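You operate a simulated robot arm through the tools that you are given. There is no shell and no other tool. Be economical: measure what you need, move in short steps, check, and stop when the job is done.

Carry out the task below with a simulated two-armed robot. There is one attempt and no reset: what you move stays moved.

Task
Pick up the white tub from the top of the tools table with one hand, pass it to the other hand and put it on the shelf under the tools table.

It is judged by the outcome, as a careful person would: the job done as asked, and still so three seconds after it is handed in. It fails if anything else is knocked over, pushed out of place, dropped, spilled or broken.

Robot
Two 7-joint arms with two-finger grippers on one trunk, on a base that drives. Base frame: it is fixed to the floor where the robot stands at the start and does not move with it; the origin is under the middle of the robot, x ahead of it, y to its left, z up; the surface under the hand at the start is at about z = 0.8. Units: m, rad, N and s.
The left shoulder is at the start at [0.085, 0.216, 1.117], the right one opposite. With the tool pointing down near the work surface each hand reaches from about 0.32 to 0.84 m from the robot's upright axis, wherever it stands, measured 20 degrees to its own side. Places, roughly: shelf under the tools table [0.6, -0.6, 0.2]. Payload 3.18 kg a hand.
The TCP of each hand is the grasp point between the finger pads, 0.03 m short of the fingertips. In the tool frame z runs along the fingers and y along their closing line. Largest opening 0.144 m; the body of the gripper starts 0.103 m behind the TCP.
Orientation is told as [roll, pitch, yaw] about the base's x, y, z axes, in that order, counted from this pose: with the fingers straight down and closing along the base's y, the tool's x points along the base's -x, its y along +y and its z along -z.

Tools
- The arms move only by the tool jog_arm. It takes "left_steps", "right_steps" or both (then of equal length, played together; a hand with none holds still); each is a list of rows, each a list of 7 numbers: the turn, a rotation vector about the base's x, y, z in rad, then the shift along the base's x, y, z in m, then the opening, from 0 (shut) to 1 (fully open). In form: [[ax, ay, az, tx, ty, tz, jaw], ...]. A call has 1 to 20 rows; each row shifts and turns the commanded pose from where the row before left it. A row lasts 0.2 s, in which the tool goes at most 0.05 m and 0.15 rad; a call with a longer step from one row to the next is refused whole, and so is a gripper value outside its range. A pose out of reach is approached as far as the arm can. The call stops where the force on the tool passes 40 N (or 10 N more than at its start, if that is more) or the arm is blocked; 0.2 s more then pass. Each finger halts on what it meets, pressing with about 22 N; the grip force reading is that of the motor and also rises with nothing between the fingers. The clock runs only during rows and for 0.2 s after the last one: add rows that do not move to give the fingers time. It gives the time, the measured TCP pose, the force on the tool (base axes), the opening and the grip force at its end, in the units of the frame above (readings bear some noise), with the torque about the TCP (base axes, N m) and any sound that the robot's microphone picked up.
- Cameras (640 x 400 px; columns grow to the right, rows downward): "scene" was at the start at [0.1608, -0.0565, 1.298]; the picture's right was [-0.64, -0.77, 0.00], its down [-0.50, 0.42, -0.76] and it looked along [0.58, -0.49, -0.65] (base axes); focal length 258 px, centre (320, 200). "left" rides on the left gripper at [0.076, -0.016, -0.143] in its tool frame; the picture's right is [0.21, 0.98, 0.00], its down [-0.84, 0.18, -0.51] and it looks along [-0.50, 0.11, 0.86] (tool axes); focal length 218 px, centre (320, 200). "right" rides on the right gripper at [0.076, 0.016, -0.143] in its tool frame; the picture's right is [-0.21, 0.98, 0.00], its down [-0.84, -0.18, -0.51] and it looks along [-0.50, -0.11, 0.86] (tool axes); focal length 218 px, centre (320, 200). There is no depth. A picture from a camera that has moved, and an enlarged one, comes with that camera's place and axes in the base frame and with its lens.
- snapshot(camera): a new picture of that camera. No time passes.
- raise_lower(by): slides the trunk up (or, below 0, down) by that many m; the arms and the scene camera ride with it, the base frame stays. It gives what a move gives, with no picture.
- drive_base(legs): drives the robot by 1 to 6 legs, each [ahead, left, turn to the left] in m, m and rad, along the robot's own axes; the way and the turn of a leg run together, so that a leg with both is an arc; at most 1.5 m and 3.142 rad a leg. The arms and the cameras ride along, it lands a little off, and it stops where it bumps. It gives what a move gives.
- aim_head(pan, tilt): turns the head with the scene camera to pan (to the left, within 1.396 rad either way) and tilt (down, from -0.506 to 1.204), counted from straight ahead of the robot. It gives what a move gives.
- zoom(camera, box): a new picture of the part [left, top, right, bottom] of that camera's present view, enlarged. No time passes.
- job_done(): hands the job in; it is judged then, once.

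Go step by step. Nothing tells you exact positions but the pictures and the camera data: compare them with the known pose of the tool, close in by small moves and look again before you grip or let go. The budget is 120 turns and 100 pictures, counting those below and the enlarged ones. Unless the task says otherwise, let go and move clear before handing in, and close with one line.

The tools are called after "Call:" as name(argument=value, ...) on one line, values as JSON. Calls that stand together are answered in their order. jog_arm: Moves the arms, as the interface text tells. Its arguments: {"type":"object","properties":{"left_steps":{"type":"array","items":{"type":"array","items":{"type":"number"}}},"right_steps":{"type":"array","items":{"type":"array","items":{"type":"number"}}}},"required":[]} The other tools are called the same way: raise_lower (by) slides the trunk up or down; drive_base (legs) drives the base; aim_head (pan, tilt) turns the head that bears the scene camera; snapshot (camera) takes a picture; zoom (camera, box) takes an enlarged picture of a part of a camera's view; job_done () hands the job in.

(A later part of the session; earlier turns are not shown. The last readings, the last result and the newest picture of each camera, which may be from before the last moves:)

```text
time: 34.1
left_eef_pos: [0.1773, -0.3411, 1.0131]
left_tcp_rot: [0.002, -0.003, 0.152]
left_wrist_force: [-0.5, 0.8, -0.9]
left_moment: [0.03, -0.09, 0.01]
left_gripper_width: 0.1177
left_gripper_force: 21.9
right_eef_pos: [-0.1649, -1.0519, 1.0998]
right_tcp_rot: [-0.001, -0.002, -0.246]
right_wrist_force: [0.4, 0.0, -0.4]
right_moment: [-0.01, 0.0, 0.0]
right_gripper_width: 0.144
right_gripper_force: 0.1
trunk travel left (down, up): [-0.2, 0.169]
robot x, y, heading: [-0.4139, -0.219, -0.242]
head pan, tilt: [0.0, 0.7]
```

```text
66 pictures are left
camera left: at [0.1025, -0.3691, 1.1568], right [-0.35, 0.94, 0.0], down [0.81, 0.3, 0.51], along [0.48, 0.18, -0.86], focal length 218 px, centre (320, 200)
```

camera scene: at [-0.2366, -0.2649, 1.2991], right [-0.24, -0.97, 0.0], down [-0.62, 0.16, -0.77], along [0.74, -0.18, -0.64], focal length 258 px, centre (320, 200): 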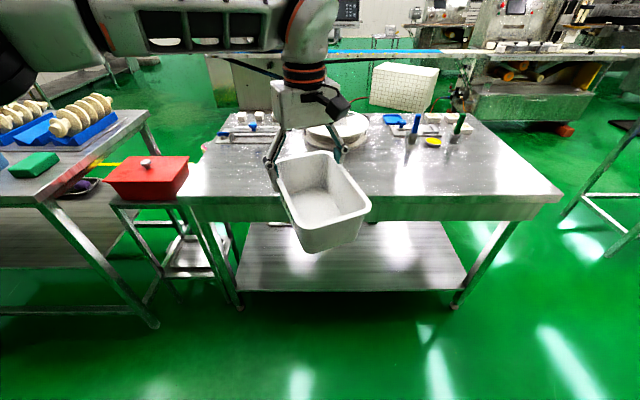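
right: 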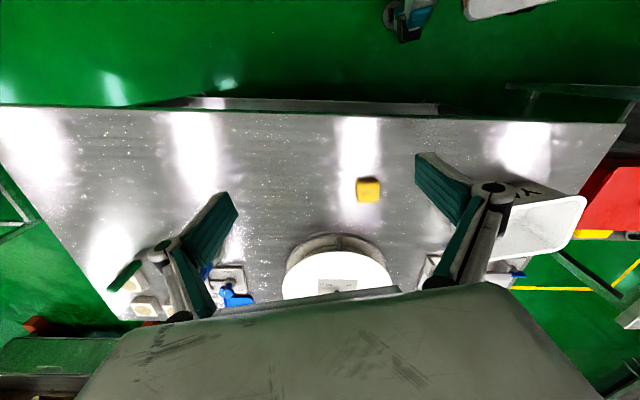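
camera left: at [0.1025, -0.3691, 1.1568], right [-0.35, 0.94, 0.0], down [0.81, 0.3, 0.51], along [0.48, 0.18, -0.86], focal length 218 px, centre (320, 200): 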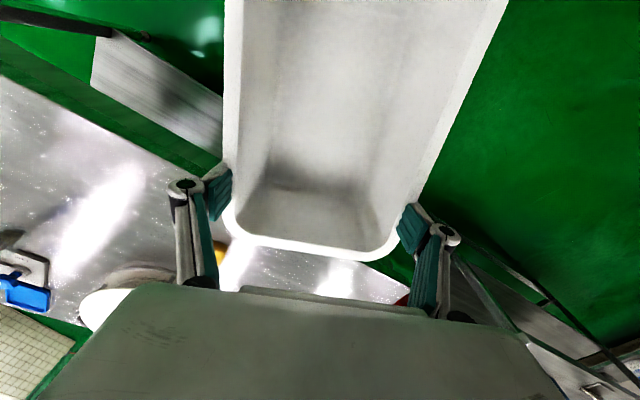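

The tub is held in front, long axis facing the robot. I'll move it a bit farther forward to make room, and bring the right hand in from the right, tilted so it points forward and down.

Call:
jog_arm(left_steps=[[0, 0, 0, 0.0083, -0.0021, 0, 0], [0, 0, 0, 0.0083, -0.0021, 0, 0], [0, 0, 0, 0.0083, -0.0021, 0, 0], [0, 0, 0, 0.0083, -0.0021, 0, 0], [0, 0, 0, 0.0083, -0.0021, 0, 0], [0, 0, 0, 0.0083, -0.0021, 0, 0], [0, 0, 0, 0.0083, -0.0021, 0, 0], [0, 0, 0, 0.0083, -0.0021, 0, 0], [0, 0, 0, 0.0083, -0.0021, 0, 0], [0, 0, 0, 0.0083, -0.0021, 0, 0], [0, 0, 0, 0.0083, -0.0021, 0, 0], [0, 0, 0, 0.0083, -0.0021, 0, 0], [0, 0, 0, 0.0083, -0.0021, 0, 0], [0, 0, 0, 0.0083, -0.0021, 0, 0], [0, 0, 0, 0, 0, 0, 0]], right_steps=[[0, 0, 0.133, 0.0154, 0.0286, -0.0036, 1], [0, 0, 0.133, 0.0154, 0.0286, -0.0036, 1], [0, 0, 0.133, 0.0154, 0.0286, -0.0036, 1], [0.0188, -0.1228, 0, 0.0154, 0.0286, -0.0036, 1], [0.0188, -0.1228, 0, 0.0154, 0.0286, -0.0036, 1], [0.0188, -0.1228, 0, 0.0154, 0.0286, -0.0036, 1], [0.0188, -0.1228, 0, 0.0154, 0.0286, -0.0036, 1], [0.0188, -0.1228, 0, 0.0154, 0.0286, -0.0036, 1], [0.0188, -0.1228, 0, 0.0154, 0.0286, -0.0036, 1], [0.0188, -0.1228, 0, 0.0154, 0.0286, -0.0036, 1], [0, 0, 0, 0.0154, 0.0286, -0.0036, 1], [0, 0, 0, 0.0154, 0.0286, -0.0036, 1], [0, 0, 0, 0.0154, 0.0286, -0.0036, 1], [0, 0, 0, 0.0154, 0.0286, -0.0036, 1], [0, 0, 0, 0, 0, 0, 1]])

Call:
snapshot(camera="scene")

Call:
snapshot(camera="right")

```text
time: 36.0
left_eef_pos: [0.2454, -0.358, 1.0125]
left_tcp_rot: [0.004, -0.001, 0.152]
left_wrist_force: [-0.3, -0.8, -1.6]
left_moment: [0.04, -0.07, -0.03]
left_gripper_width: 0.1177
left_gripper_force: 21.5
right_eef_pos: [-0.1027, -0.8655, 1.0007]
right_tcp_rot: [0.075, -0.507, -0.054]
right_wrist_force: [0.0, -0.1, -0.3]
right_moment: [-0.02, -0.01, -0.01]
right_gripper_width: 0.144
right_gripper_force: 0.1
trunk travel left (down, up): [-0.2, 0.169]
robot x, y, heading: [-0.4142, -0.2192, -0.24]
head pan, tilt: [0.0, 0.7]
stopped in row 9 (right hand): the arm was blocked; the commanded pose is now the measured one
```

```text
65 pictures are left
camera scene: at [-0.2364, -0.2653, 1.299], right [-0.24, -0.97, 0.0], down [-0.63, 0.16, -0.76], along [0.74, -0.19, -0.64], focal length 258 px, centre (320, 200)
```

scene: 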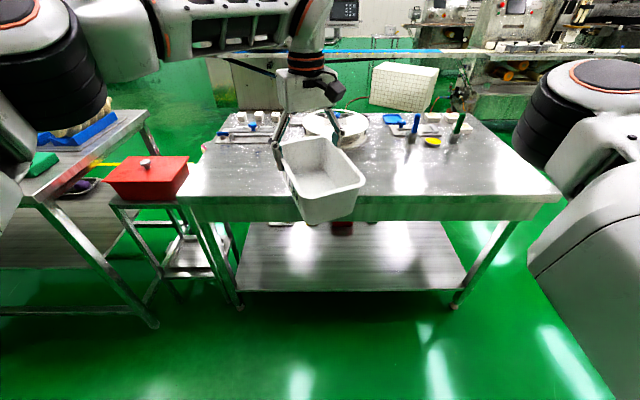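

```text
64 pictures are left
camera right: at [-0.2386, -0.851, 1.0887], right [0.2, 0.97, 0.17], down [0.48, -0.24, 0.84], along [0.85, -0.09, -0.52], focal length 218 px, centre (320, 200)
```

right: 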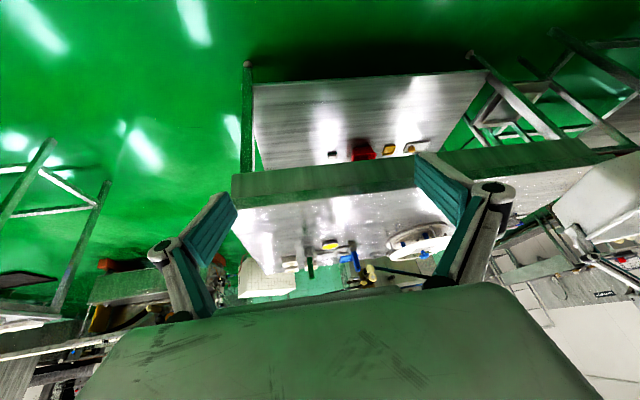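

The right wrist ran out of travel because that arm is too folded. A lower handover with both arms more extended should work, so I'll back up further to get floor space.

Call:
drive_base(legs=[[-0.3, 0, 0]])

Call:
jog_arm(right_steps=[[0, 0, 0, 0.025, 0.01, -0.03, 1], [0, 0, 0, 0.025, 0.01, -0.03, 1], [0, 0, 0, 0.025, 0.01, -0.03, 1], [0, 0, 0, 0.025, 0.01, -0.03, 1], [0, 0, 0, 0.025, 0.01, -0.03, 1], [0, 0, 0, 0.025, 0.01, -0.03, 1], [0, 0, 0, 0.025, 0.01, -0.03, 1], [0, 0, 0, 0.025, 0.01, -0.03, 1], [0, 0, 0, 0.025, 0.01, -0.03, 1], [0, 0, 0, 0.025, 0.01, -0.03, 1], [0, 0, 0, 0, 0, 0, 1]])

Call:
snapshot(camera="scene")

```text
time: 38.0
left_eef_pos: [-0.043, -0.2863, 1.0118]
left_tcp_rot: [0.004, -0.002, 0.152]
left_wrist_force: [-0.1, 0.5, -1.2]
left_moment: [0.01, -0.09, 0.02]
left_gripper_width: 0.1177
left_gripper_force: 22.0
right_eef_pos: [-0.3915, -0.7921, 1.0015]
right_tcp_rot: [0.078, -0.511, -0.059]
right_wrist_force: [-0.1, -0.2, 0.1]
right_moment: [-0.03, -0.01, 0.01]
right_gripper_width: 0.144
right_gripper_force: 0.1
trunk travel left (down, up): [-0.2, 0.169]
robot x, y, heading: [-0.7018, -0.1445, -0.246]
head pan, tilt: [0.0, 0.7]
```

```text
time: 39.3
left_eef_pos: [-0.041, -0.2865, 1.0118]
left_tcp_rot: [0.003, -0.001, 0.153]
left_wrist_force: [-0.2, -0.4, -1.4]
left_moment: [0.01, -0.07, -0.03]
left_gripper_width: 0.1171
left_gripper_force: 21.9
right_eef_pos: [-0.2354, -0.7666, 0.9415]
right_tcp_rot: [0.144, -0.735, -0.171]
right_wrist_force: [-0.1, -0.2, 0.0]
right_moment: [0.02, -0.01, 0.03]
right_gripper_width: 0.1442
right_gripper_force: 0.0
trunk travel left (down, up): [-0.2, 0.169]
robot x, y, heading: [-0.6984, -0.1484, -0.252]
head pan, tilt: [0.0, 0.7]
stopped in row 6 (right hand): the arm was blocked; the commanded pose is now the measured one
```

```text
63 pictures are left
camera scene: at [-0.5244, -0.1937, 1.2991], right [-0.24, -0.97, 0.0], down [-0.62, 0.16, -0.76], along [0.74, -0.19, -0.64], focal length 258 px, centre (320, 200)
```

scene: 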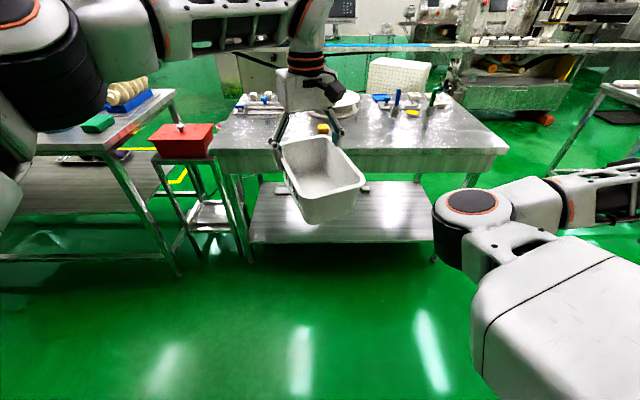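

The elbow has swung inwards and the hand is far to the right. I'll bring the hand forward and towards the centre to straighten the arm.

Call:
jog_arm(right_steps=[[0, 0, 0, 0.02, 0.019, -0.01, 1], [0, 0, 0, 0.02, 0.019, -0.01, 1], [0, 0, 0, 0.02, 0.019, -0.01, 1], [0, 0, 0, 0.02, 0.019, -0.01, 1], [0, 0, 0, 0.02, 0.019, -0.01, 1], [0, 0, 0, 0.02, 0.019, -0.01, 1], [0, 0, 0, 0.02, 0.019, -0.01, 1], [0, 0, 0, 0.02, 0.019, -0.01, 1], [0, 0, 0, 0, 0, 0, 1]])

Call:
snapshot(camera="scene")

```text
time: 39.9
left_eef_pos: [-0.0413, -0.2868, 1.013]
left_tcp_rot: [0.002, -0.001, 0.153]
left_wrist_force: [-0.3, -0.2, -1.2]
left_moment: [0.04, -0.05, 0.04]
left_gripper_width: 0.1175
left_gripper_force: 21.9
right_eef_pos: [-0.2037, -0.7717, 0.9812]
right_tcp_rot: [0.308, -0.877, -0.395]
right_wrist_force: [-0.8, -0.3, 0.5]
right_moment: [0.03, -0.01, 0.02]
right_gripper_width: 0.144
right_gripper_force: 0.0
trunk travel left (down, up): [-0.2, 0.169]
robot x, y, heading: [-0.6991, -0.1459, -0.251]
head pan, tilt: [0.0, 0.7]
stopped in row 3 (right hand): the arm was blocked; the commanded pose is now the measured one
```

```text
62 pictures are left
camera scene: at [-0.5247, -0.1934, 1.2991], right [-0.24, -0.97, 0.0], down [-0.62, 0.16, -0.76], along [0.74, -0.19, -0.64], focal length 258 px, centre (320, 200)
```

scene: 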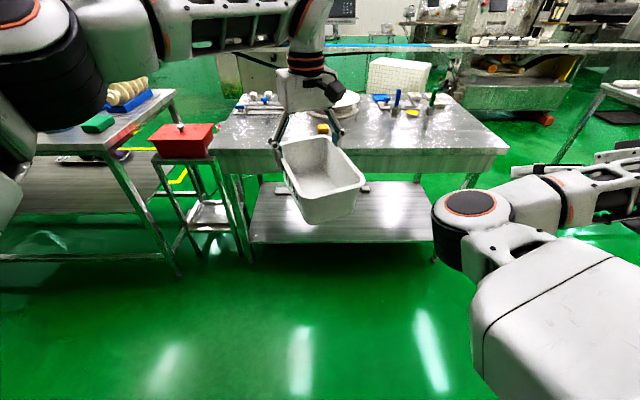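

The right arm is against a limit. I'll undo its tilt back to tool-down first, then extend it before tilting again.

Call:
jog_arm(right_steps=[[0, 0, 0.132, 0, 0, 0, 1], [0, 0, 0.132, 0, 0, 0, 1], [0, 0, 0.132, 0, 0, 0, 1], [0, 0.146, 0, 0, 0, 0, 1], [0, 0.146, 0, 0, 0, 0, 1], [0, 0.146, 0, 0, 0, 0, 1], [0, 0.146, 0, 0, 0, 0, 1], [0, 0.146, 0, 0, 0, 0, 1], [0, 0.146, 0, 0, 0, 0, 1], [-0.103, 0, 0, 0, 0, 0, 1], [-0.103, 0, 0, 0, 0, 0, 1], [-0.103, 0, 0, 0, 0, 0, 1], [0, 0, -0.125, 0, 0, 0, 1], [0, 0, -0.125, 0, 0, 0, 1], [0, 0, 0, 0, 0, 0, 1]])

Call:
snapshot(camera="scene")

```text
time: 43.1
left_eef_pos: [-0.0401, -0.2863, 1.0113]
left_tcp_rot: [0.003, -0.002, 0.152]
left_wrist_force: [-0.1, -0.9, -1.3]
left_moment: [0.0, -0.09, -0.01]
left_gripper_width: 0.1175
left_gripper_force: 21.5
right_eef_pos: [-0.2025, -0.7697, 0.9768]
right_tcp_rot: [0.006, 0.007, -0.252]
right_wrist_force: [-0.2, 0.2, 0.2]
right_moment: [-0.03, -0.01, 0.0]
right_gripper_width: 0.144
right_gripper_force: 0.1
trunk travel left (down, up): [-0.2, 0.169]
robot x, y, heading: [-0.6993, -0.1459, -0.249]
head pan, tilt: [0.0, 0.7]
```

```text
61 pictures are left
camera scene: at [-0.5246, -0.1933, 1.2991], right [-0.24, -0.97, 0.0], down [-0.62, 0.16, -0.76], along [0.74, -0.19, -0.64], focal length 258 px, centre (320, 200)
```

scene: 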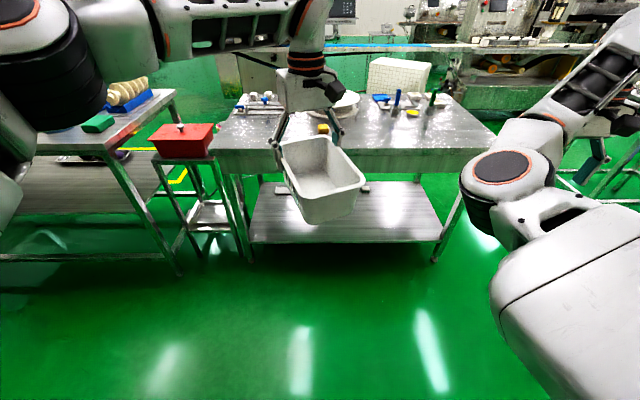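

The arm recovered to tool-down. I'll move the right hand towards the centre with the tool still down, and a bit lower.

Call:
jog_arm(right_steps=[[0, 0, 0, 0.006, 0.024, -0.012, 1], [0, 0, 0, 0.006, 0.024, -0.012, 1], [0, 0, 0, 0.006, 0.024, -0.012, 1], [0, 0, 0, 0.006, 0.024, -0.012, 1], [0, 0, 0, 0.006, 0.024, -0.012, 1], [0, 0, 0, 0.006, 0.024, -0.012, 1], [0, 0, 0, 0.006, 0.024, -0.012, 1], [0, 0, 0, 0.006, 0.024, -0.012, 1], [0, 0, 0, 0, 0, 0, 1]])

Call:
snapshot(camera="scene")

```text
time: 44.4
left_eef_pos: [-0.0415, -0.2862, 1.0135]
left_tcp_rot: [0.004, 0.0, 0.153]
left_wrist_force: [-0.5, -0.1, -0.4]
left_moment: [0.03, -0.03, 0.02]
left_gripper_width: 0.1175
left_gripper_force: 22.3
right_eef_pos: [-0.2209, -0.7337, 0.8999]
right_tcp_rot: [0.075, 0.045, -0.418]
right_wrist_force: [-0.2, -0.6, -0.1]
right_moment: [0.01, -0.04, -0.02]
right_gripper_width: 0.144
right_gripper_force: 0.1
right hand out of reach, approached as far as the arm can: row 5, 6
trunk travel left (down, up): [-0.2, 0.169]
robot x, y, heading: [-0.6988, -0.1469, -0.25]
head pan, tilt: [0.0, 0.7]
stopped in row 6 (right hand): the arm was blocked; the commanded pose is now the measured one
```

```text
60 pictures are left
camera scene: at [-0.525, -0.1936, 1.2993], right [-0.24, -0.97, 0.0], down [-0.62, 0.16, -0.77], along [0.74, -0.19, -0.64], focal length 258 px, centre (320, 200)
```

scene: 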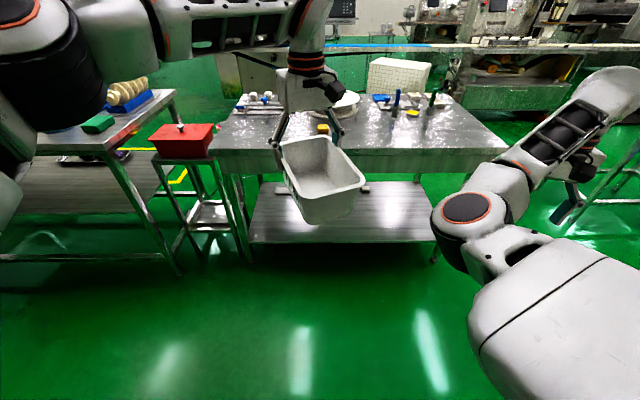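

It drifts towards negative yaw whenever it blocks, so wrist yaw is the limit. I'll yaw the right hand clockwise first, then move inwards.

Call:
jog_arm(right_steps=[[-0.07, -0.045, -0.1, 0, 0, 0.01, 1], [0, 0, -0.14, 0, 0, 0.01, 1], [0, 0, -0.14, 0, 0, 0.01, 1], [0, 0, -0.14, 0, 0, 0.01, 1], [0, 0, -0.14, 0, 0, 0, 1], [0, 0, -0.14, 0, 0, 0, 1], [0, 0, -0.14, 0, 0, 0, 1], [0, 0, -0.14, 0, 0, 0, 1], [0, 0, 0, 0.006, 0.024, 0, 1], [0, 0, 0, 0.006, 0.024, 0, 1], [0, 0, 0, 0.006, 0.024, 0, 1], [0, 0, 0, 0.006, 0.024, 0, 1], [0, 0, 0, 0.006, 0.024, 0, 1], [0, 0, 0, 0.006, 0.024, 0, 1], [0, 0, 0, 0.006, 0.024, 0, 1], [0, 0, 0, 0.006, 0.024, 0, 1], [0, 0, 0, 0, 0, 0, 1]])

Call:
snapshot(camera="scene")

```text
time: 48.2
left_eef_pos: [-0.041, -0.2865, 1.0106]
left_tcp_rot: [0.004, -0.001, 0.152]
left_wrist_force: [0.1, 0.4, -1.2]
left_moment: [0.02, -0.07, 0.0]
left_gripper_width: 0.1175
left_gripper_force: 22.5
right_eef_pos: [-0.2466, -0.7614, 0.947]
right_tcp_rot: [0.031, -0.055, -1.623]
right_wrist_force: [0.0, 0.3, -0.2]
right_moment: [0.02, -0.04, -0.03]
right_gripper_width: 0.1439
right_gripper_force: 0.1
right hand out of reach, approached as far as the arm can: row 10, 11, 12, 13, 14, 15, 16
trunk travel left (down, up): [-0.2, 0.169]
robot x, y, heading: [-0.7023, -0.1465, -0.242]
head pan, tilt: [0.0, 0.7]
stopped in row 17 (right hand): the arm was blocked; the commanded pose is now the measured one
```

```text
59 pictures are left
camera scene: at [-0.5247, -0.1938, 1.2991], right [-0.24, -0.97, 0.0], down [-0.62, 0.16, -0.76], along [0.74, -0.19, -0.64], focal length 258 px, centre (320, 200)
```

scene: 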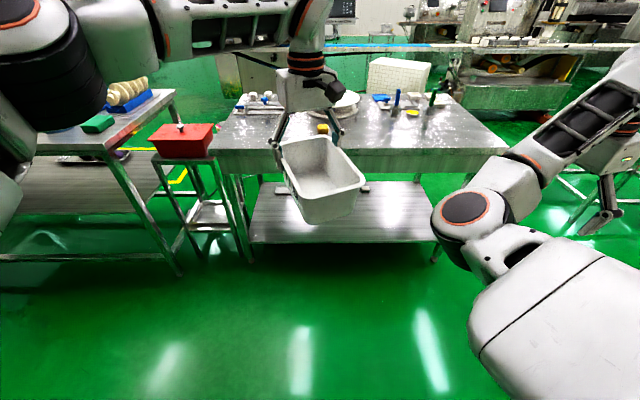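

The shoulder is at a limit with the elbow inside. I'll pull out to the right, stretch the arm, then sweep it to the centre while it's nearly straight.

Call:
jog_arm(right_steps=[[0.0565, 0.028, 0.1, 0.012, -0.0184, -0.02, 1], [0, 0, 0.14, 0.012, -0.0184, -0.02, 1], [0, 0, 0.14, 0.012, -0.0184, -0.02, 1], [0, 0, 0.14, 0.012, -0.0184, -0.02, 1], [0, 0, 0.14, 0.0208, 0.0276, 0, 1], [0, 0, 0, 0.0208, 0.0276, 0, 1], [0, 0, 0, 0.0208, 0.0276, 0, 1], [0, 0, 0, 0.0208, 0.0276, 0, 1], [0, 0, 0, 0.0208, 0.0276, 0, 1], [0, 0, 0, 0, 0, 0, 1]])

Call:
snapshot(camera="scene")

```text
time: 50.4
left_eef_pos: [-0.0417, -0.287, 1.0118]
left_tcp_rot: [0.004, -0.002, 0.149]
left_wrist_force: [-0.6, 0.2, -1.9]
left_moment: [0.05, -0.04, 0.03]
left_gripper_width: 0.1176
left_gripper_force: 22.0
right_eef_pos: [-0.0924, -0.6926, 0.8653]
right_tcp_rot: [-0.001, 0.004, -0.953]
right_wrist_force: [-0.3, -0.3, 0.3]
right_moment: [0.01, 0.04, -0.03]
right_gripper_width: 0.144
right_gripper_force: 0.0
trunk travel left (down, up): [-0.2, 0.169]
robot x, y, heading: [-0.6996, -0.1489, -0.247]
head pan, tilt: [0.0, 0.7]
```

```text
58 pictures are left
camera scene: at [-0.5247, -0.1937, 1.2991], right [-0.24, -0.97, 0.0], down [-0.62, 0.16, -0.76], along [0.74, -0.19, -0.64], focal length 258 px, centre (320, 200)
```

scene: 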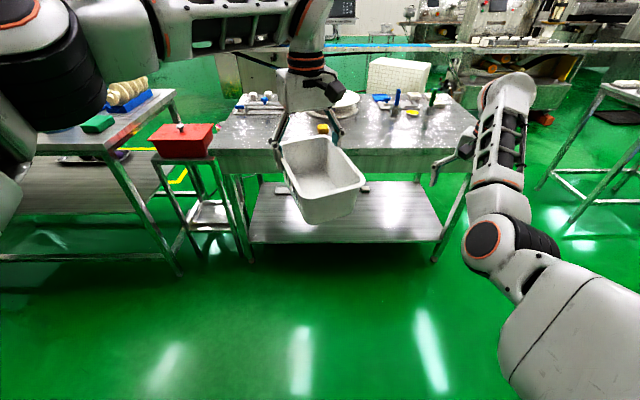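

That worked: the arm is extended and free. I'll yaw it back and tilt it forward while extending and lowering.

Call:
jog_arm(right_steps=[[0, 0, 0.14, 0, 0, -0.01, 1], [0, 0, 0.14, 0, 0, -0.01, 1], [0, 0, 0.14, 0, 0, -0.01, 1], [0, 0, 0.14, 0, 0, -0.01, 1], [0, 0, 0.14, 0, 0, -0.01, 1], [-0.0307, -0.1204, 0, 0.0146, -0.0036, -0.01, 1], [-0.0307, -0.1204, 0, 0.0146, -0.0036, -0.01, 1], [-0.0307, -0.1204, 0, 0.0146, -0.0036, -0.01, 1], [-0.0307, -0.1204, 0, 0.0146, -0.0036, -0.01, 1], [-0.0307, -0.1204, 0, 0.0146, -0.0036, -0.01, 1], [-0.0307, -0.1204, 0, 0.0146, -0.0036, -0.01, 1], [-0.0307, -0.1204, 0, 0.0146, -0.0036, -0.01, 1], [0, 0, 0, 0, 0, 0, 1]])

Call:
snapshot(camera="scene")

```text
time: 52.3
left_eef_pos: [-0.0422, -0.2875, 1.0121]
left_tcp_rot: [0.004, -0.002, 0.15]
left_wrist_force: [0.4, 0.1, -1.9]
left_moment: [0.02, -0.07, -0.02]
left_gripper_width: 0.1175
left_gripper_force: 22.4
right_eef_pos: [-0.1001, -0.8278, 0.8119]
right_tcp_rot: [-0.11, -0.385, -0.362]
right_wrist_force: [0.1, -0.6, 0.3]
right_moment: [-0.01, -0.02, 0.02]
right_gripper_width: 0.1439
right_gripper_force: 0.0
trunk travel left (down, up): [-0.2, 0.169]
robot x, y, heading: [-0.7048, -0.1476, -0.244]
head pan, tilt: [0.0, 0.7]
stopped in row 9 (right hand): the arm was blocked; the commanded pose is now the measured one
```

```text
57 pictures are left
camera scene: at [-0.5248, -0.1939, 1.2992], right [-0.24, -0.97, 0.0], down [-0.62, 0.16, -0.76], along [0.74, -0.19, -0.64], focal length 258 px, centre (320, 200)
```

scene: 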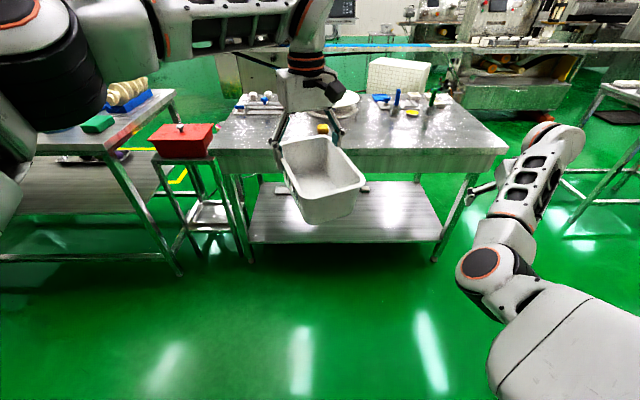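

The natural tilt is wound up to a wrist limit. The gripper is symmetric, so I'll use the flipped orientation, which puts the camera above the hand. First back to tool-down, then yaw clockwise.

Call:
jog_arm(right_steps=[[0.077, 0.108, 0, 0.0017, 0.0, 0.008, 1], [0.077, 0.108, 0, 0.0017, 0.01, 0.008, 1], [0.077, 0.108, 0, 0.0017, 0.015, 0.008, 1], [0, 0, -0.14, 0.0017, 0.03, 0.008, 1], [0, 0, -0.14, 0.0017, 0.03, 0.008, 1], [0, 0, -0.14, 0.0017, 0.03, 0.008, 1], [0, 0, -0.14, 0, 0.02, 0, 1], [0, 0, -0.14, 0, 0, 0, 1], [0, 0, -0.14, 0, 0, 0, 1], [0, 0, -0.14, 0, 0, 0, 1], [0, 0, -0.14, 0, 0, 0, 1], [0, 0, -0.14, 0, 0, 0, 1], [0, 0, -0.14, 0, 0, 0, 1], [0, 0, 0, 0, 0, 0, 1]])

Call:
snapshot(camera="scene")

```text
time: 55.3
left_eef_pos: [-0.043, -0.2873, 1.0138]
left_tcp_rot: [0.004, -0.002, 0.151]
left_wrist_force: [1.3, -0.5, -1.0]
left_moment: [0.04, -0.05, 0.01]
left_gripper_width: 0.1176
left_gripper_force: 21.3
right_eef_pos: [-0.1027, -0.6927, 0.8451]
right_tcp_rot: [-0.008, 0.007, -1.775]
right_wrist_force: [-0.5, -0.9, -0.4]
right_moment: [0.03, -0.05, 0.0]
right_gripper_width: 0.1441
right_gripper_force: 0.1
right hand out of reach, approached as far as the arm can: row 13
trunk travel left (down, up): [-0.2, 0.169]
robot x, y, heading: [-0.6994, -0.1495, -0.246]
head pan, tilt: [0.0, 0.7]
```

```text
56 pictures are left
camera scene: at [-0.5248, -0.1941, 1.2992], right [-0.24, -0.97, 0.0], down [-0.62, 0.16, -0.76], along [0.74, -0.19, -0.64], focal length 258 px, centre (320, 200)
```

scene: 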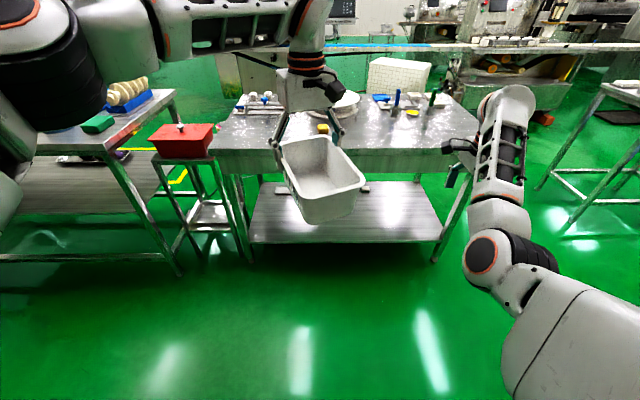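

Yaw runs out there too. I'll test the low posture I need at the shelf: yaw back, lower the right hand, then tilt.

Call:
jog_arm(right_steps=[[0, 0, 0.14, 0, 0, -0.03, 1], [0, 0, 0.14, 0, 0, -0.04, 1], [0, 0, 0.14, 0, 0, -0.04, 1], [0, 0, 0.14, 0, 0, -0.04, 1], [0, 0, 0.14, 0, 0, -0.04, 1], [0, 0, 0.14, 0, 0, -0.04, 1], [0, 0, 0.14, 0, 0, -0.04, 1], [0, 0, 0.14, 0, 0, -0.04, 1], [0, 0, 0.14, 0, 0, -0.04, 1], [0, 0, 0, 0, 0, -0.04, 1], [0, 0, 0, 0, 0, 0, 1]])

Call:
snapshot(camera="scene")

```text
time: 56.0
left_eef_pos: [-0.0427, -0.2866, 1.0129]
left_tcp_rot: [0.003, -0.001, 0.15]
left_wrist_force: [0.0, 1.3, -1.4]
left_moment: [-0.01, -0.05, -0.01]
left_gripper_width: 0.1176
left_gripper_force: 22.3
right_eef_pos: [-0.0964, -0.7399, 0.8267]
right_tcp_rot: [-0.084, -0.305, -1.364]
right_wrist_force: [-0.5, 0.0, 0.0]
right_moment: [0.03, 0.0, 0.02]
right_gripper_width: 0.1437
right_gripper_force: 0.2
right hand out of reach, approached as far as the arm can: row 1
trunk travel left (down, up): [-0.2, 0.169]
robot x, y, heading: [-0.7014, -0.1466, -0.246]
head pan, tilt: [0.0, 0.7]
stopped in row 3 (right hand): the arm was blocked; the commanded pose is now the measured one
```

```text
55 pictures are left
camera scene: at [-0.525, -0.193, 1.2994], right [-0.24, -0.97, 0.0], down [-0.62, 0.16, -0.77], along [0.74, -0.19, -0.64], focal length 258 px, centre (320, 200)
```

scene: 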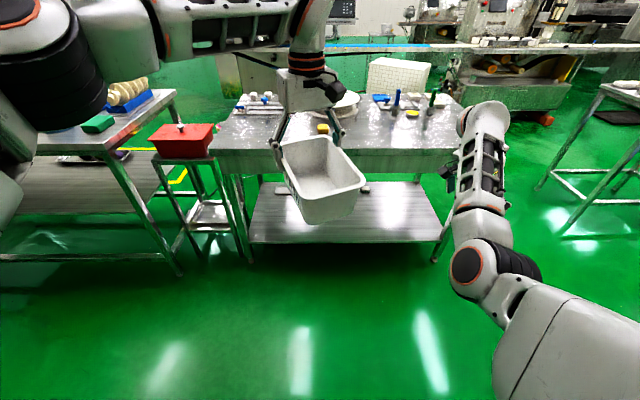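

Elbow-low stops the hand from going lower. I'll level the tool, raise it and stretch the arm nearly straight, so it can bend the other way on the way down.

Call:
jog_arm(right_steps=[[0.105, -0.007, 0, 0, 0, 0.02, 1], [0.105, -0.007, 0, 0, 0.01, 0.03, 1], [0.105, -0.007, 0, 0, 0.01, 0.03, 1], [0, 0, 0.14, 0, 0, 0.03, 1], [0, 0, 0.14, 0.0097, -0.0024, 0.03, 1], [0, 0, 0.14, 0.0097, -0.0024, 0.02, 1], [0, 0, 0.14, 0.0097, -0.0024, 0, 1], [0, 0, 0.14, 0.0097, -0.0024, 0, 1], [0, 0, 0.1, 0.0097, -0.0024, 0, 1], [0, 0, 0, 0.0097, -0.0024, 0, 1], [0, 0, 0, 0, 0, 0, 1]])

Call:
snapshot(camera="scene")

```text
time: 58.4
left_eef_pos: [-0.0419, -0.2875, 1.013]
left_tcp_rot: [0.004, 0.001, 0.148]
left_wrist_force: [-0.5, 0.2, -1.5]
left_moment: [0.0, -0.05, 0.0]
left_gripper_width: 0.1175
left_gripper_force: 21.8
right_eef_pos: [-0.0413, -0.6909, 0.9916]
right_tcp_rot: [0.008, 0.005, -0.573]
right_wrist_force: [1.3, 0.7, 0.9]
right_moment: [-0.04, 0.03, 0.02]
right_gripper_width: 0.1441
right_gripper_force: 0.0
right hand out of reach, approached as far as the arm can: row 9, 10
trunk travel left (down, up): [-0.2, 0.169]
robot x, y, heading: [-0.6979, -0.1454, -0.244]
head pan, tilt: [0.0, 0.7]
```

```text
54 pictures are left
camera scene: at [-0.5243, -0.1931, 1.2991], right [-0.24, -0.97, 0.0], down [-0.62, 0.16, -0.76], along [0.74, -0.19, -0.64], focal length 258 px, centre (320, 200)
```

scene: 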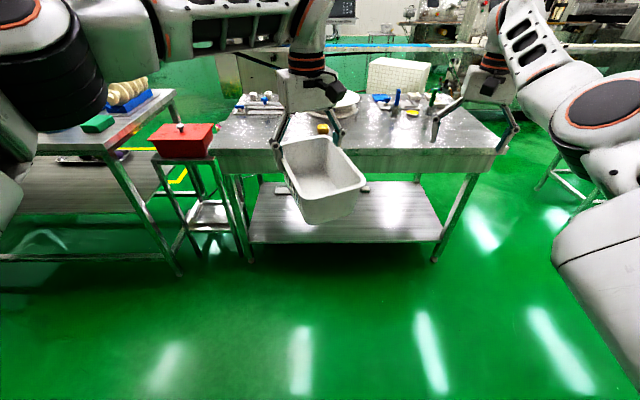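

The elbow swung up and out, which is the posture I want. I'll bring the hand in with yaw near zero and see if it holds.

Call:
jog_arm(right_steps=[[0, 0, 0.12, -0.0111, 0.0204, -0.013, 1], [0, 0, 0.12, -0.0111, 0.0204, -0.013, 1], [0, 0, 0.12, -0.0111, 0.0204, -0.013, 1], [0, 0, 0.12, -0.0111, 0.0204, -0.013, 1], [0, 0, 0, -0.0111, 0.0204, -0.013, 1], [0, 0, 0, -0.0111, 0.0204, -0.013, 1], [0, 0, 0, -0.0111, 0.0204, -0.013, 1], [0, 0, 0, 0, 0, 0, 1]])

Call:
snapshot(camera="scene")

```text
time: 59.6
left_eef_pos: [-0.0421, -0.2899, 1.0113]
left_tcp_rot: [0.004, -0.001, 0.149]
left_wrist_force: [0.2, 0.1, -1.8]
left_moment: [0.04, -0.05, 0.0]
left_gripper_width: 0.1175
left_gripper_force: 22.2
right_eef_pos: [-0.1225, -0.6862, 0.9228]
right_tcp_rot: [0.039, 0.008, -0.263]
right_wrist_force: [-0.1, 1.3, -0.5]
right_moment: [-0.02, -0.02, 0.01]
right_gripper_width: 0.1439
right_gripper_force: 0.0
right hand out of reach, approached as far as the arm can: row 5, 6
trunk travel left (down, up): [-0.2, 0.169]
robot x, y, heading: [-0.6981, -0.1447, -0.247]
head pan, tilt: [0.0, 0.7]
stopped in row 6 (right hand): the arm was blocked; the commanded pose is now the measured one
```

```text
53 pictures are left
camera scene: at [-0.524, -0.1948, 1.2989], right [-0.24, -0.97, 0.0], down [-0.62, 0.16, -0.76], along [0.74, -0.19, -0.64], focal length 258 px, centre (320, 200)
```

scene: 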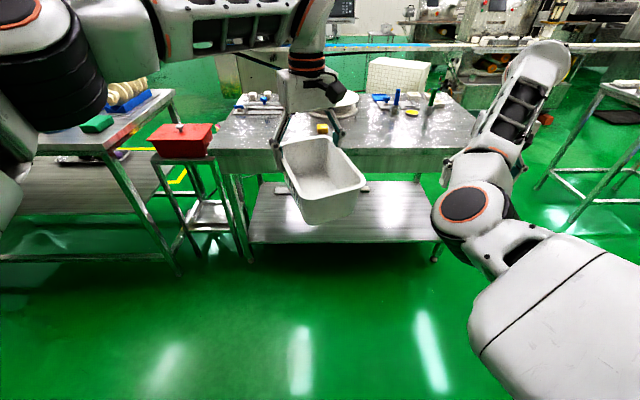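

It flipped back when I retracted. I'll stretch out again, then sweep inwards at full reach rather than retracting.

Call:
jog_arm(right_steps=[[-0.04, 0, -0.06, 0.012, -0.001, 0.02, 1], [0, 0, -0.06, 0.014, -0.001, 0.02, 1], [0, 0, -0.06, 0.014, -0.001, 0.02, 1], [0, 0, -0.06, 0.014, -0.001, 0.01, 1], [0, 0, -0.06, 0.014, -0.001, 0, 1], [0, 0, 0, 0.014, -0.001, 0, 1], [0, 0, 0, 0.01, 0, 0, 1], [0, 0, 0, 0, 0, 0, 1]])

Call:
snapshot(camera="scene")

```text
time: 61.4
left_eef_pos: [-0.0436, -0.2887, 1.0125]
left_tcp_rot: [0.002, -0.001, 0.148]
left_wrist_force: [0.2, 0.0, -0.6]
left_moment: [0.04, -0.05, 0.01]
left_gripper_width: 0.1175
left_gripper_force: 21.6
right_eef_pos: [-0.039, -0.6863, 0.9924]
right_tcp_rot: [0.002, -0.001, -0.554]
right_wrist_force: [-0.5, 0.1, -0.3]
right_moment: [-0.02, -0.06, 0.05]
right_gripper_width: 0.1442
right_gripper_force: 0.0
right hand out of reach, approached as far as the arm can: row 7
trunk travel left (down, up): [-0.2, 0.169]
robot x, y, heading: [-0.7009, -0.1499, -0.246]
head pan, tilt: [0.0, 0.7]
```

```text
52 pictures are left
camera scene: at [-0.5247, -0.1941, 1.2991], right [-0.24, -0.97, 0.0], down [-0.62, 0.16, -0.77], along [0.74, -0.19, -0.64], focal length 258 px, centre (320, 200)
```

scene: 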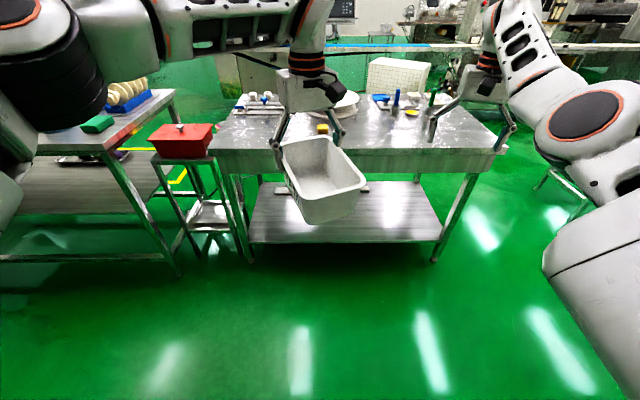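

The elbow is out again. I'll sweep inwards at this reach in small steps.

Call:
jog_arm(right_steps=[[0, 0, 0, 0.0055, 0.0234, 0, 1], [0, 0, 0, 0.0055, 0.0234, 0, 1], [0, 0, 0, 0.0055, 0.0234, 0, 1], [0, 0, 0, 0.004, 0.0234, 0, 1], [0, 0, 0, 0.004, 0.0234, 0, 1], [0, 0, 0, 0.004, 0.0234, 0, 1], [0, 0, 0, 0, 0, 0, 1]])

Call:
snapshot(camera="scene")

```text
time: 63.0
left_eef_pos: [-0.0433, -0.2899, 1.0136]
left_tcp_rot: [0.005, -0.003, 0.148]
left_wrist_force: [-0.2, 0.1, -1.7]
left_moment: [0.0, -0.1, -0.02]
left_gripper_width: 0.1175
left_gripper_force: 22.4
right_eef_pos: [-0.0112, -0.5462, 0.9913]
right_tcp_rot: [0.003, 0.0, -0.557]
right_wrist_force: [0.0, -0.3, 0.2]
right_moment: [0.01, -0.01, 0.0]
right_gripper_width: 0.1442
right_gripper_force: 0.1
trunk travel left (down, up): [-0.2, 0.169]
robot x, y, heading: [-0.7033, -0.1475, -0.247]
head pan, tilt: [0.0, 0.7]
```

```text
51 pictures are left
camera scene: at [-0.5246, -0.1944, 1.2991], right [-0.24, -0.97, 0.0], down [-0.62, 0.16, -0.76], along [0.74, -0.19, -0.64], focal length 258 px, centre (320, 200)
```

scene: 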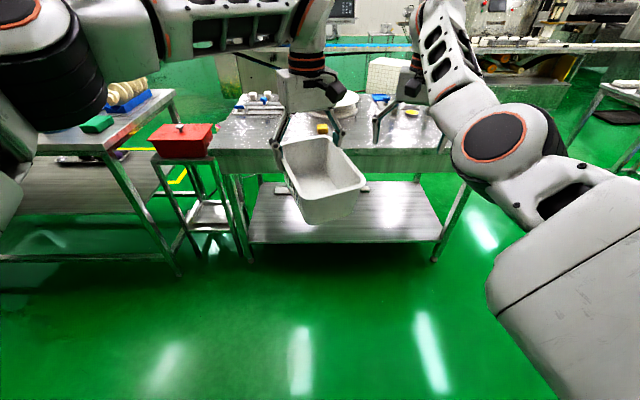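

The arm now reaches straight ahead. I'll yaw to robot-forward and tilt gradually while extending the TCP forward.

Call:
jog_arm(right_steps=[[0, 0, 0.1, 0, 0, 0, 1], [0, 0, 0.1, 0, 0, 0, 1], [0, 0, 0.1, 0, 0, 0, 1], [-0.029, -0.1164, 0, 0.015, -0.0037, -0.005, 1], [-0.029, -0.1164, 0, 0.015, -0.0037, -0.005, 1], [-0.029, -0.1164, 0, 0.015, -0.0037, -0.005, 1], [0, 0, 0, 0, 0, 0, 1]])

Call:
snapshot(camera="scene")

```text
time: 64.8
left_eef_pos: [-0.0443, -0.2903, 1.0131]
left_tcp_rot: [0.005, 0.0, 0.149]
left_wrist_force: [-0.2, 0.2, -1.4]
left_moment: [0.0, -0.06, 0.0]
left_gripper_width: 0.1178
left_gripper_force: 21.6
right_eef_pos: [0.0155, -0.652, 0.9922]
right_tcp_rot: [-0.002, -0.382, -0.382]
right_wrist_force: [0.2, -0.8, -0.7]
right_moment: [0.04, 0.0, 0.0]
right_gripper_width: 0.1439
right_gripper_force: 0.1
trunk travel left (down, up): [-0.2, 0.169]
robot x, y, heading: [-0.7033, -0.1475, -0.245]
head pan, tilt: [0.0, 0.7]
stopped in row 7 (right hand): the arm was blocked; the commanded pose is now the measured one
```

```text
50 pictures are left
camera scene: at [-0.5246, -0.1945, 1.2991], right [-0.24, -0.97, 0.0], down [-0.62, 0.16, -0.76], along [0.74, -0.19, -0.64], focal length 258 px, centre (320, 200)
```

scene: 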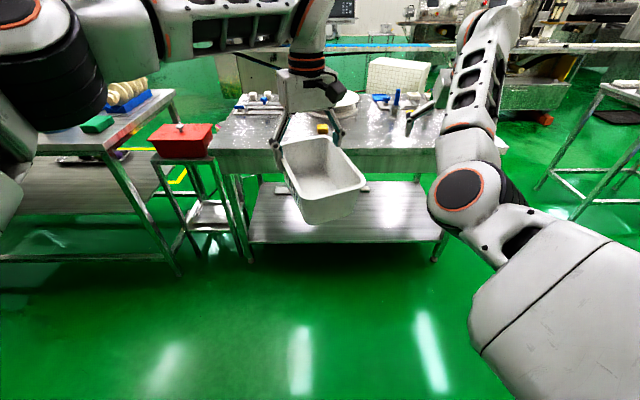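

The right arm keeps being drawn to its elbow-in posture. I'll test how low it can go out on its right side in that posture.

Call:
jog_arm(right_steps=[[0.0475, 0.118, 0, -0.0258, -0.0126, -0.004, 1], [0.0475, 0.118, 0, -0.0258, -0.0126, -0.004, 1], [0.0475, 0.118, 0, -0.0258, -0.0126, -0.004, 1], [0, 0, -0.12, -0.0258, -0.0126, -0.004, 1], [0, 0, -0.12, -0.0258, -0.0126, -0.004, 1], [0, 0, -0.12, -0.0258, -0.0126, -0.004, 1], [0, 0, -0.12, -0.0258, -0.0126, -0.004, 1], [0, 0, -0.12, -0.0258, -0.0126, -0.004, 1], [0, 0, 0, -0.0258, -0.0126, -0.004, 1], [0, 0, 0, -0.0258, -0.0126, -0.004, 1], [0, 0, 0, 0, 0, -0.04, 1], [0, 0, 0, 0, 0, -0.04, 1], [0, 0, 0, 0, 0, -0.04, 1], [0, 0, 0, 0, 0, -0.04, 1], [0, 0, 0, 0, 0, -0.04, 1], [0, 0, 0, 0, 0, -0.04, 1], [0, 0, 0, 0, 0, -0.04, 1], [0, 0, 0, 0, 0, -0.04, 1], [0, 0, 0, 0, 0, 0, 1]])

Call:
snapshot(camera="scene")

```text
time: 67.9
left_eef_pos: [-0.0427, -0.2882, 1.012]
left_tcp_rot: [0.005, 0.0, 0.149]
left_wrist_force: [0.2, -0.2, -1.1]
left_moment: [-0.01, -0.03, 0.0]
left_gripper_width: 0.1175
left_gripper_force: 22.3
right_eef_pos: [-0.2851, -0.7928, 0.7432]
right_tcp_rot: [0.152, 0.134, -1.172]
right_wrist_force: [-0.1, -0.5, 0.1]
right_moment: [0.02, 0.01, -0.02]
right_gripper_width: 0.144
right_gripper_force: 0.0
trunk travel left (down, up): [-0.2, 0.169]
robot x, y, heading: [-0.6978, -0.1453, -0.246]
head pan, tilt: [0.0, 0.7]
stopped in row 15 (right hand): the arm was blocked; the commanded pose is now the measured one
```

```text
49 pictures are left
camera scene: at [-0.5244, -0.1945, 1.2991], right [-0.24, -0.97, 0.0], down [-0.62, 0.16, -0.76], along [0.74, -0.19, -0.64], focal length 258 px, centre (320, 200)
```

scene: 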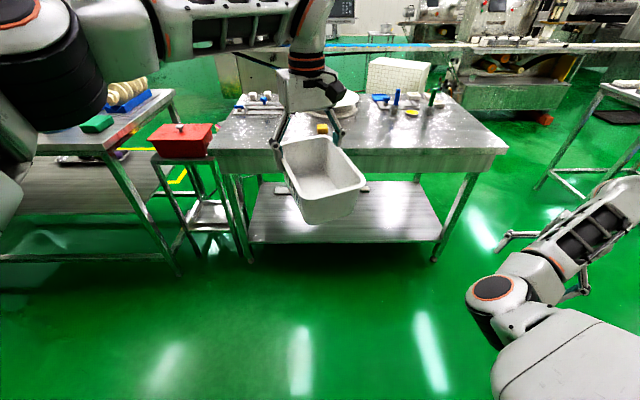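

The right arm can't get low, so it may be better for the left hand to do the placing. I'll check that the left arm can go low with the tub over open floor.

Call:
jog_arm(left_steps=[[0, 0, 0, 0, 0, -0.02, 0], [0, 0, 0, 0, 0, -0.025, 0], [0, 0, 0, 0, 0, -0.025, 0], [0, 0, 0, 0, 0, -0.025, 0], [0, 0, 0, 0, 0, -0.025, 0], [0, 0, 0, 0, 0, -0.025, 0], [0, 0, 0, 0, 0, -0.025, 0], [0, 0, 0, 0, 0, -0.025, 0], [0, 0, 0, 0, 0, -0.025, 0], [0, 0, 0, 0, 0, -0.02, 0], [0, 0, 0, 0, 0, 0, 0]])

Call:
snapshot(camera="scene")

```text
time: 70.3
left_eef_pos: [-0.0426, -0.2876, 0.7723]
left_tcp_rot: [0.004, -0.002, 0.149]
left_wrist_force: [0.9, 0.0, -1.0]
left_moment: [0.01, -0.06, 0.0]
left_gripper_width: 0.1177
left_gripper_force: 21.5
right_eef_pos: [-0.2857, -0.7912, 0.7429]
right_tcp_rot: [0.15, 0.138, -1.17]
right_wrist_force: [0.5, -0.6, 0.6]
right_moment: [-0.02, 0.03, -0.02]
right_gripper_width: 0.1438
right_gripper_force: 0.0
trunk travel left (down, up): [-0.2, 0.169]
robot x, y, heading: [-0.7023, -0.148, -0.246]
head pan, tilt: [0.0, 0.7]
```

```text
48 pictures are left
camera scene: at [-0.5247, -0.1938, 1.2992], right [-0.24, -0.97, 0.0], down [-0.62, 0.16, -0.77], along [0.74, -0.19, -0.64], focal length 258 px, centre (320, 200)
```

scene: 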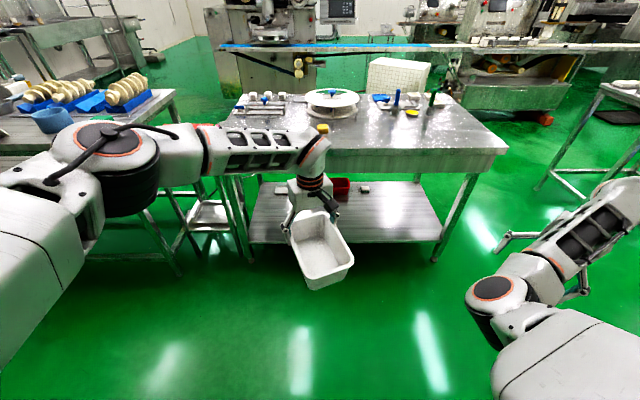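

The left arm lowers easily. I'll test further down, to what would be shelf level with the trunk lowered.

Call:
jog_arm(left_steps=[[0, 0, 0, 0, 0, -0.02, 0], [0, 0, 0, 0, 0, -0.025, 0], [0, 0, 0, 0, 0, -0.025, 0], [0, 0, 0, 0, 0, -0.025, 0], [0, 0, 0, 0, 0, -0.025, 0], [0, 0, 0, 0, 0, -0.025, 0], [0, 0, 0, 0, 0, -0.025, 0], [0, 0, 0, 0, 0, -0.025, 0], [0, 0, 0, 0, 0, -0.025, 0], [0, 0, 0, 0, 0, -0.025, 0], [0, 0, 0, 0, 0, -0.02, 0], [0, 0, 0, 0, 0, 0, 0]])

Call:
snapshot(camera="scene")

```text
time: 73.1
left_eef_pos: [-0.0368, -0.2574, 0.5475]
left_tcp_rot: [0.001, -0.02, 0.19]
left_wrist_force: [0.6, -1.0, -2.0]
left_moment: [0.03, -0.05, 0.0]
left_gripper_width: 0.1176
left_gripper_force: 22.2
left hand out of reach, approached as far as the arm can: row 8, 9, 10, 11
right_eef_pos: [-0.2859, -0.7918, 0.7427]
right_tcp_rot: [0.151, 0.136, -1.173]
right_wrist_force: [0.1, 0.6, 0.4]
right_moment: [-0.04, 0.01, -0.01]
right_gripper_width: 0.144
right_gripper_force: 0.0
trunk travel left (down, up): [-0.2, 0.169]
robot x, y, heading: [-0.6993, -0.1484, -0.244]
head pan, tilt: [0.0, 0.7]
stopped in row 12 (left hand): the arm was blocked; the commanded pose is now the measured one
```

```text
47 pictures are left
camera scene: at [-0.5243, -0.1934, 1.2991], right [-0.24, -0.97, 0.0], down [-0.62, 0.16, -0.76], along [0.74, -0.19, -0.64], focal length 258 px, centre (320, 200)
```

scene: 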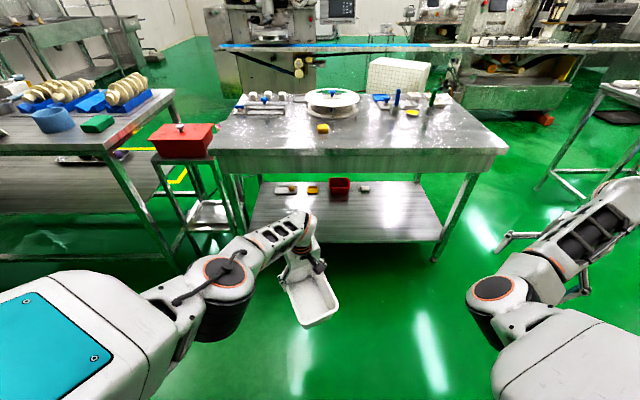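

The left arm can get low, so the roles need to swap. I'll set the tub back on a clear part of the table, pick it with the right hand tool-down, and pass it to the left hand, which will shelve it. First I'll raise the tub and test a clockwise left yaw.

Call:
jog_arm(left_steps=[[0, 0.02, 0, 0, 0, 0.03, 0], [0, 0, 0, 0, 0, 0.04, 0], [0, 0, 0, 0, 0, 0.045, 0], [0, 0, 0, 0, 0, 0.045, 0], [0, 0, 0, 0, 0, 0.045, 0], [0, 0, 0, 0, 0, 0.045, 0], [0, 0, 0, 0, 0, 0.045, 0], [0, 0, 0, 0, 0, 0.045, 0], [0, 0, 0, 0, 0, 0.045, 0], [0, 0, 0, 0, 0, 0.035, 0], [0, 0, -0.13, 0, 0, 0, 0], [0, 0, -0.13, 0, 0, 0, 0], [0, 0, -0.13, 0, 0, 0, 0], [0, 0, -0.13, 0, 0, 0, 0], [0, 0, -0.13, 0, 0, 0, 0], [0, 0, -0.13, 0, 0, 0, 0], [0, 0, -0.13, 0, 0, 0, 0], [0, 0, -0.13, 0, 0, 0, 0], [0, 0, 0, 0, 0, 0, 0]], right_steps=[[-0.061, 0.028, 0, 0, 0, 0.03, 1], [-0.061, 0.028, 0, 0, 0, 0.04, 1], [-0.061, 0.028, 0, 0, 0, 0.04, 1], [0, 0, 0, 0, 0, 0.04, 1], [0, 0, 0, 0, 0, 0.04, 1], [0, 0, 0, 0, 0, 0.04, 1], [0, 0, 0, 0, 0, 0.03, 1], [0, 0, 0, 0, 0, 0, 1], [0, 0, 0, 0, 0, 0, 1], [0, 0, 0, 0, 0, 0, 1], [0, 0, 0.03, 0, 0, 0, 1], [0, 0, 0.03, 0, 0, 0, 1], [0, 0, 0.03, 0, 0, 0, 1], [0, 0, 0.03, 0, 0, 0, 1], [0, 0, 0.03, 0, 0, 0, 1], [0, 0, 0.03, 0, 0, 0, 1], [0, 0, 0, 0, 0, 0, 1], [0, 0, 0, 0, 0, 0, 1], [0, 0, 0, 0, 0, 0, 1]])

Call:
snapshot(camera="scene")

```text
time: 77.1
left_eef_pos: [-0.0426, -0.2625, 0.9659]
left_tcp_rot: [0.004, 0.003, -0.402]
left_wrist_force: [0.7, 0.3, -1.4]
left_moment: [-0.04, -0.09, -0.03]
left_gripper_width: 0.1173
left_gripper_force: 22.2
left hand out of reach, approached as far as the arm can: row 1, 15, 16, 17, 18
right_eef_pos: [-0.2848, -0.7903, 1.0015]
right_tcp_rot: [0.002, -0.001, -1.002]
right_wrist_force: [-0.4, 0.3, 0.2]
right_moment: [0.02, 0.02, 0.0]
right_gripper_width: 0.1441
right_gripper_force: 0.0
trunk travel left (down, up): [-0.2, 0.169]
robot x, y, heading: [-0.6999, -0.1458, -0.246]
head pan, tilt: [0.0, 0.7]
```

```text
46 pictures are left
camera scene: at [-0.5245, -0.1939, 1.2991], right [-0.24, -0.97, 0.0], down [-0.62, 0.16, -0.76], along [0.74, -0.19, -0.64], focal length 258 px, centre (320, 200)
```

scene: 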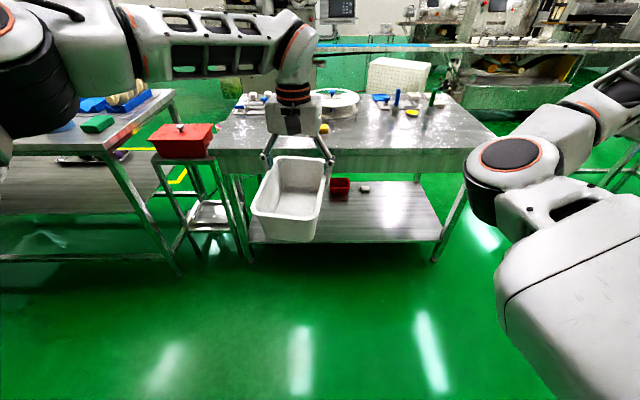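

Left yaw stops at about -0.40 base, which is enough. I'll drive so the tub is over the clear front-right part of the table, near (0.42, -0.72), and look before lowering it.

Call:
jog_arm(left_steps=[[0, 0, 0, 0, 0, 0.03, 0], [0, 0, 0, 0, 0, 0.03, 0], [0, 0, 0, 0, 0, 0.03, 0], [0, 0, 0, 0, 0, 0, 0]], right_steps=[[0, 0, 0, 0, 0, 0.02, 1], [0, 0, 0, 0, 0, 0.02, 1], [0, 0, 0, 0, 0, 0.02, 1], [0, 0, 0, 0, 0, 0, 1]])

Call:
drive_base(legs=[[0, -0.346, 0], [0.59, 0, 0]])

Call:
snapshot(camera="scene")

Call:
snapshot(camera="left")

```text
time: 78.1
left_eef_pos: [-0.0415, -0.2618, 0.9853]
left_tcp_rot: [0.003, 0.003, -0.403]
left_wrist_force: [0.1, 0.5, -1.1]
left_moment: [-0.03, -0.02, 0.03]
left_gripper_width: 0.1176
left_gripper_force: 22.2
left hand out of reach, approached as far as the arm can: row 1, 2, 3
right_eef_pos: [-0.2853, -0.7909, 1.0624]
right_tcp_rot: [0.003, 0.001, -1.001]
right_wrist_force: [0.0, 0.0, 0.7]
right_moment: [0.01, 0.01, 0.02]
right_gripper_width: 0.1441
right_gripper_force: 0.0
trunk travel left (down, up): [-0.2, 0.169]
robot x, y, heading: [-0.7018, -0.1456, -0.246]
head pan, tilt: [0.0, 0.7]
```

```text
time: 84.6
left_eef_pos: [0.4396, -0.7346, 0.986]
left_tcp_rot: [0.004, 0.004, -0.402]
left_wrist_force: [-0.3, 0.0, -1.0]
left_moment: [0.01, -0.03, -0.01]
left_gripper_width: 0.1174
left_gripper_force: 21.8
right_eef_pos: [0.1969, -1.2639, 1.0634]
right_tcp_rot: [0.003, 0.0, -1.0]
right_wrist_force: [-0.4, 0.0, -1.2]
right_moment: [-0.04, 0.0, 0.02]
right_gripper_width: 0.1439
right_gripper_force: 0.0
trunk travel left (down, up): [-0.2, 0.169]
robot x, y, heading: [-0.2143, -0.625, -0.243]
head pan, tilt: [0.0, 0.7]
```

```text
45 pictures are left
camera scene: at [-0.0419, -0.666, 1.2991], right [-0.24, -0.97, 0.0], down [-0.62, 0.16, -0.76], along [0.74, -0.19, -0.64], focal length 258 px, centre (320, 200)
```

scene: 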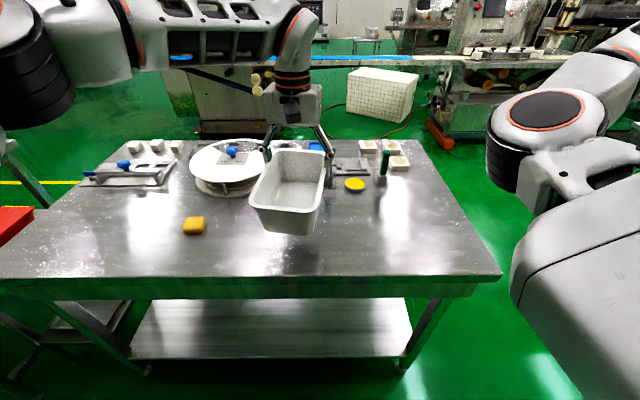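

```text
44 pictures are left
camera left: at [0.3622, -0.7205, 1.1299], right [0.19, 0.98, 0.0], down [0.85, -0.17, 0.51], along [0.5, -0.09, -0.86], focal length 218 px, centre (320, 200)
```

left: 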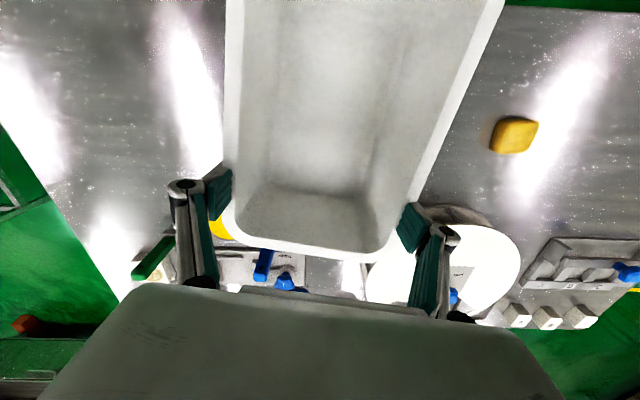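

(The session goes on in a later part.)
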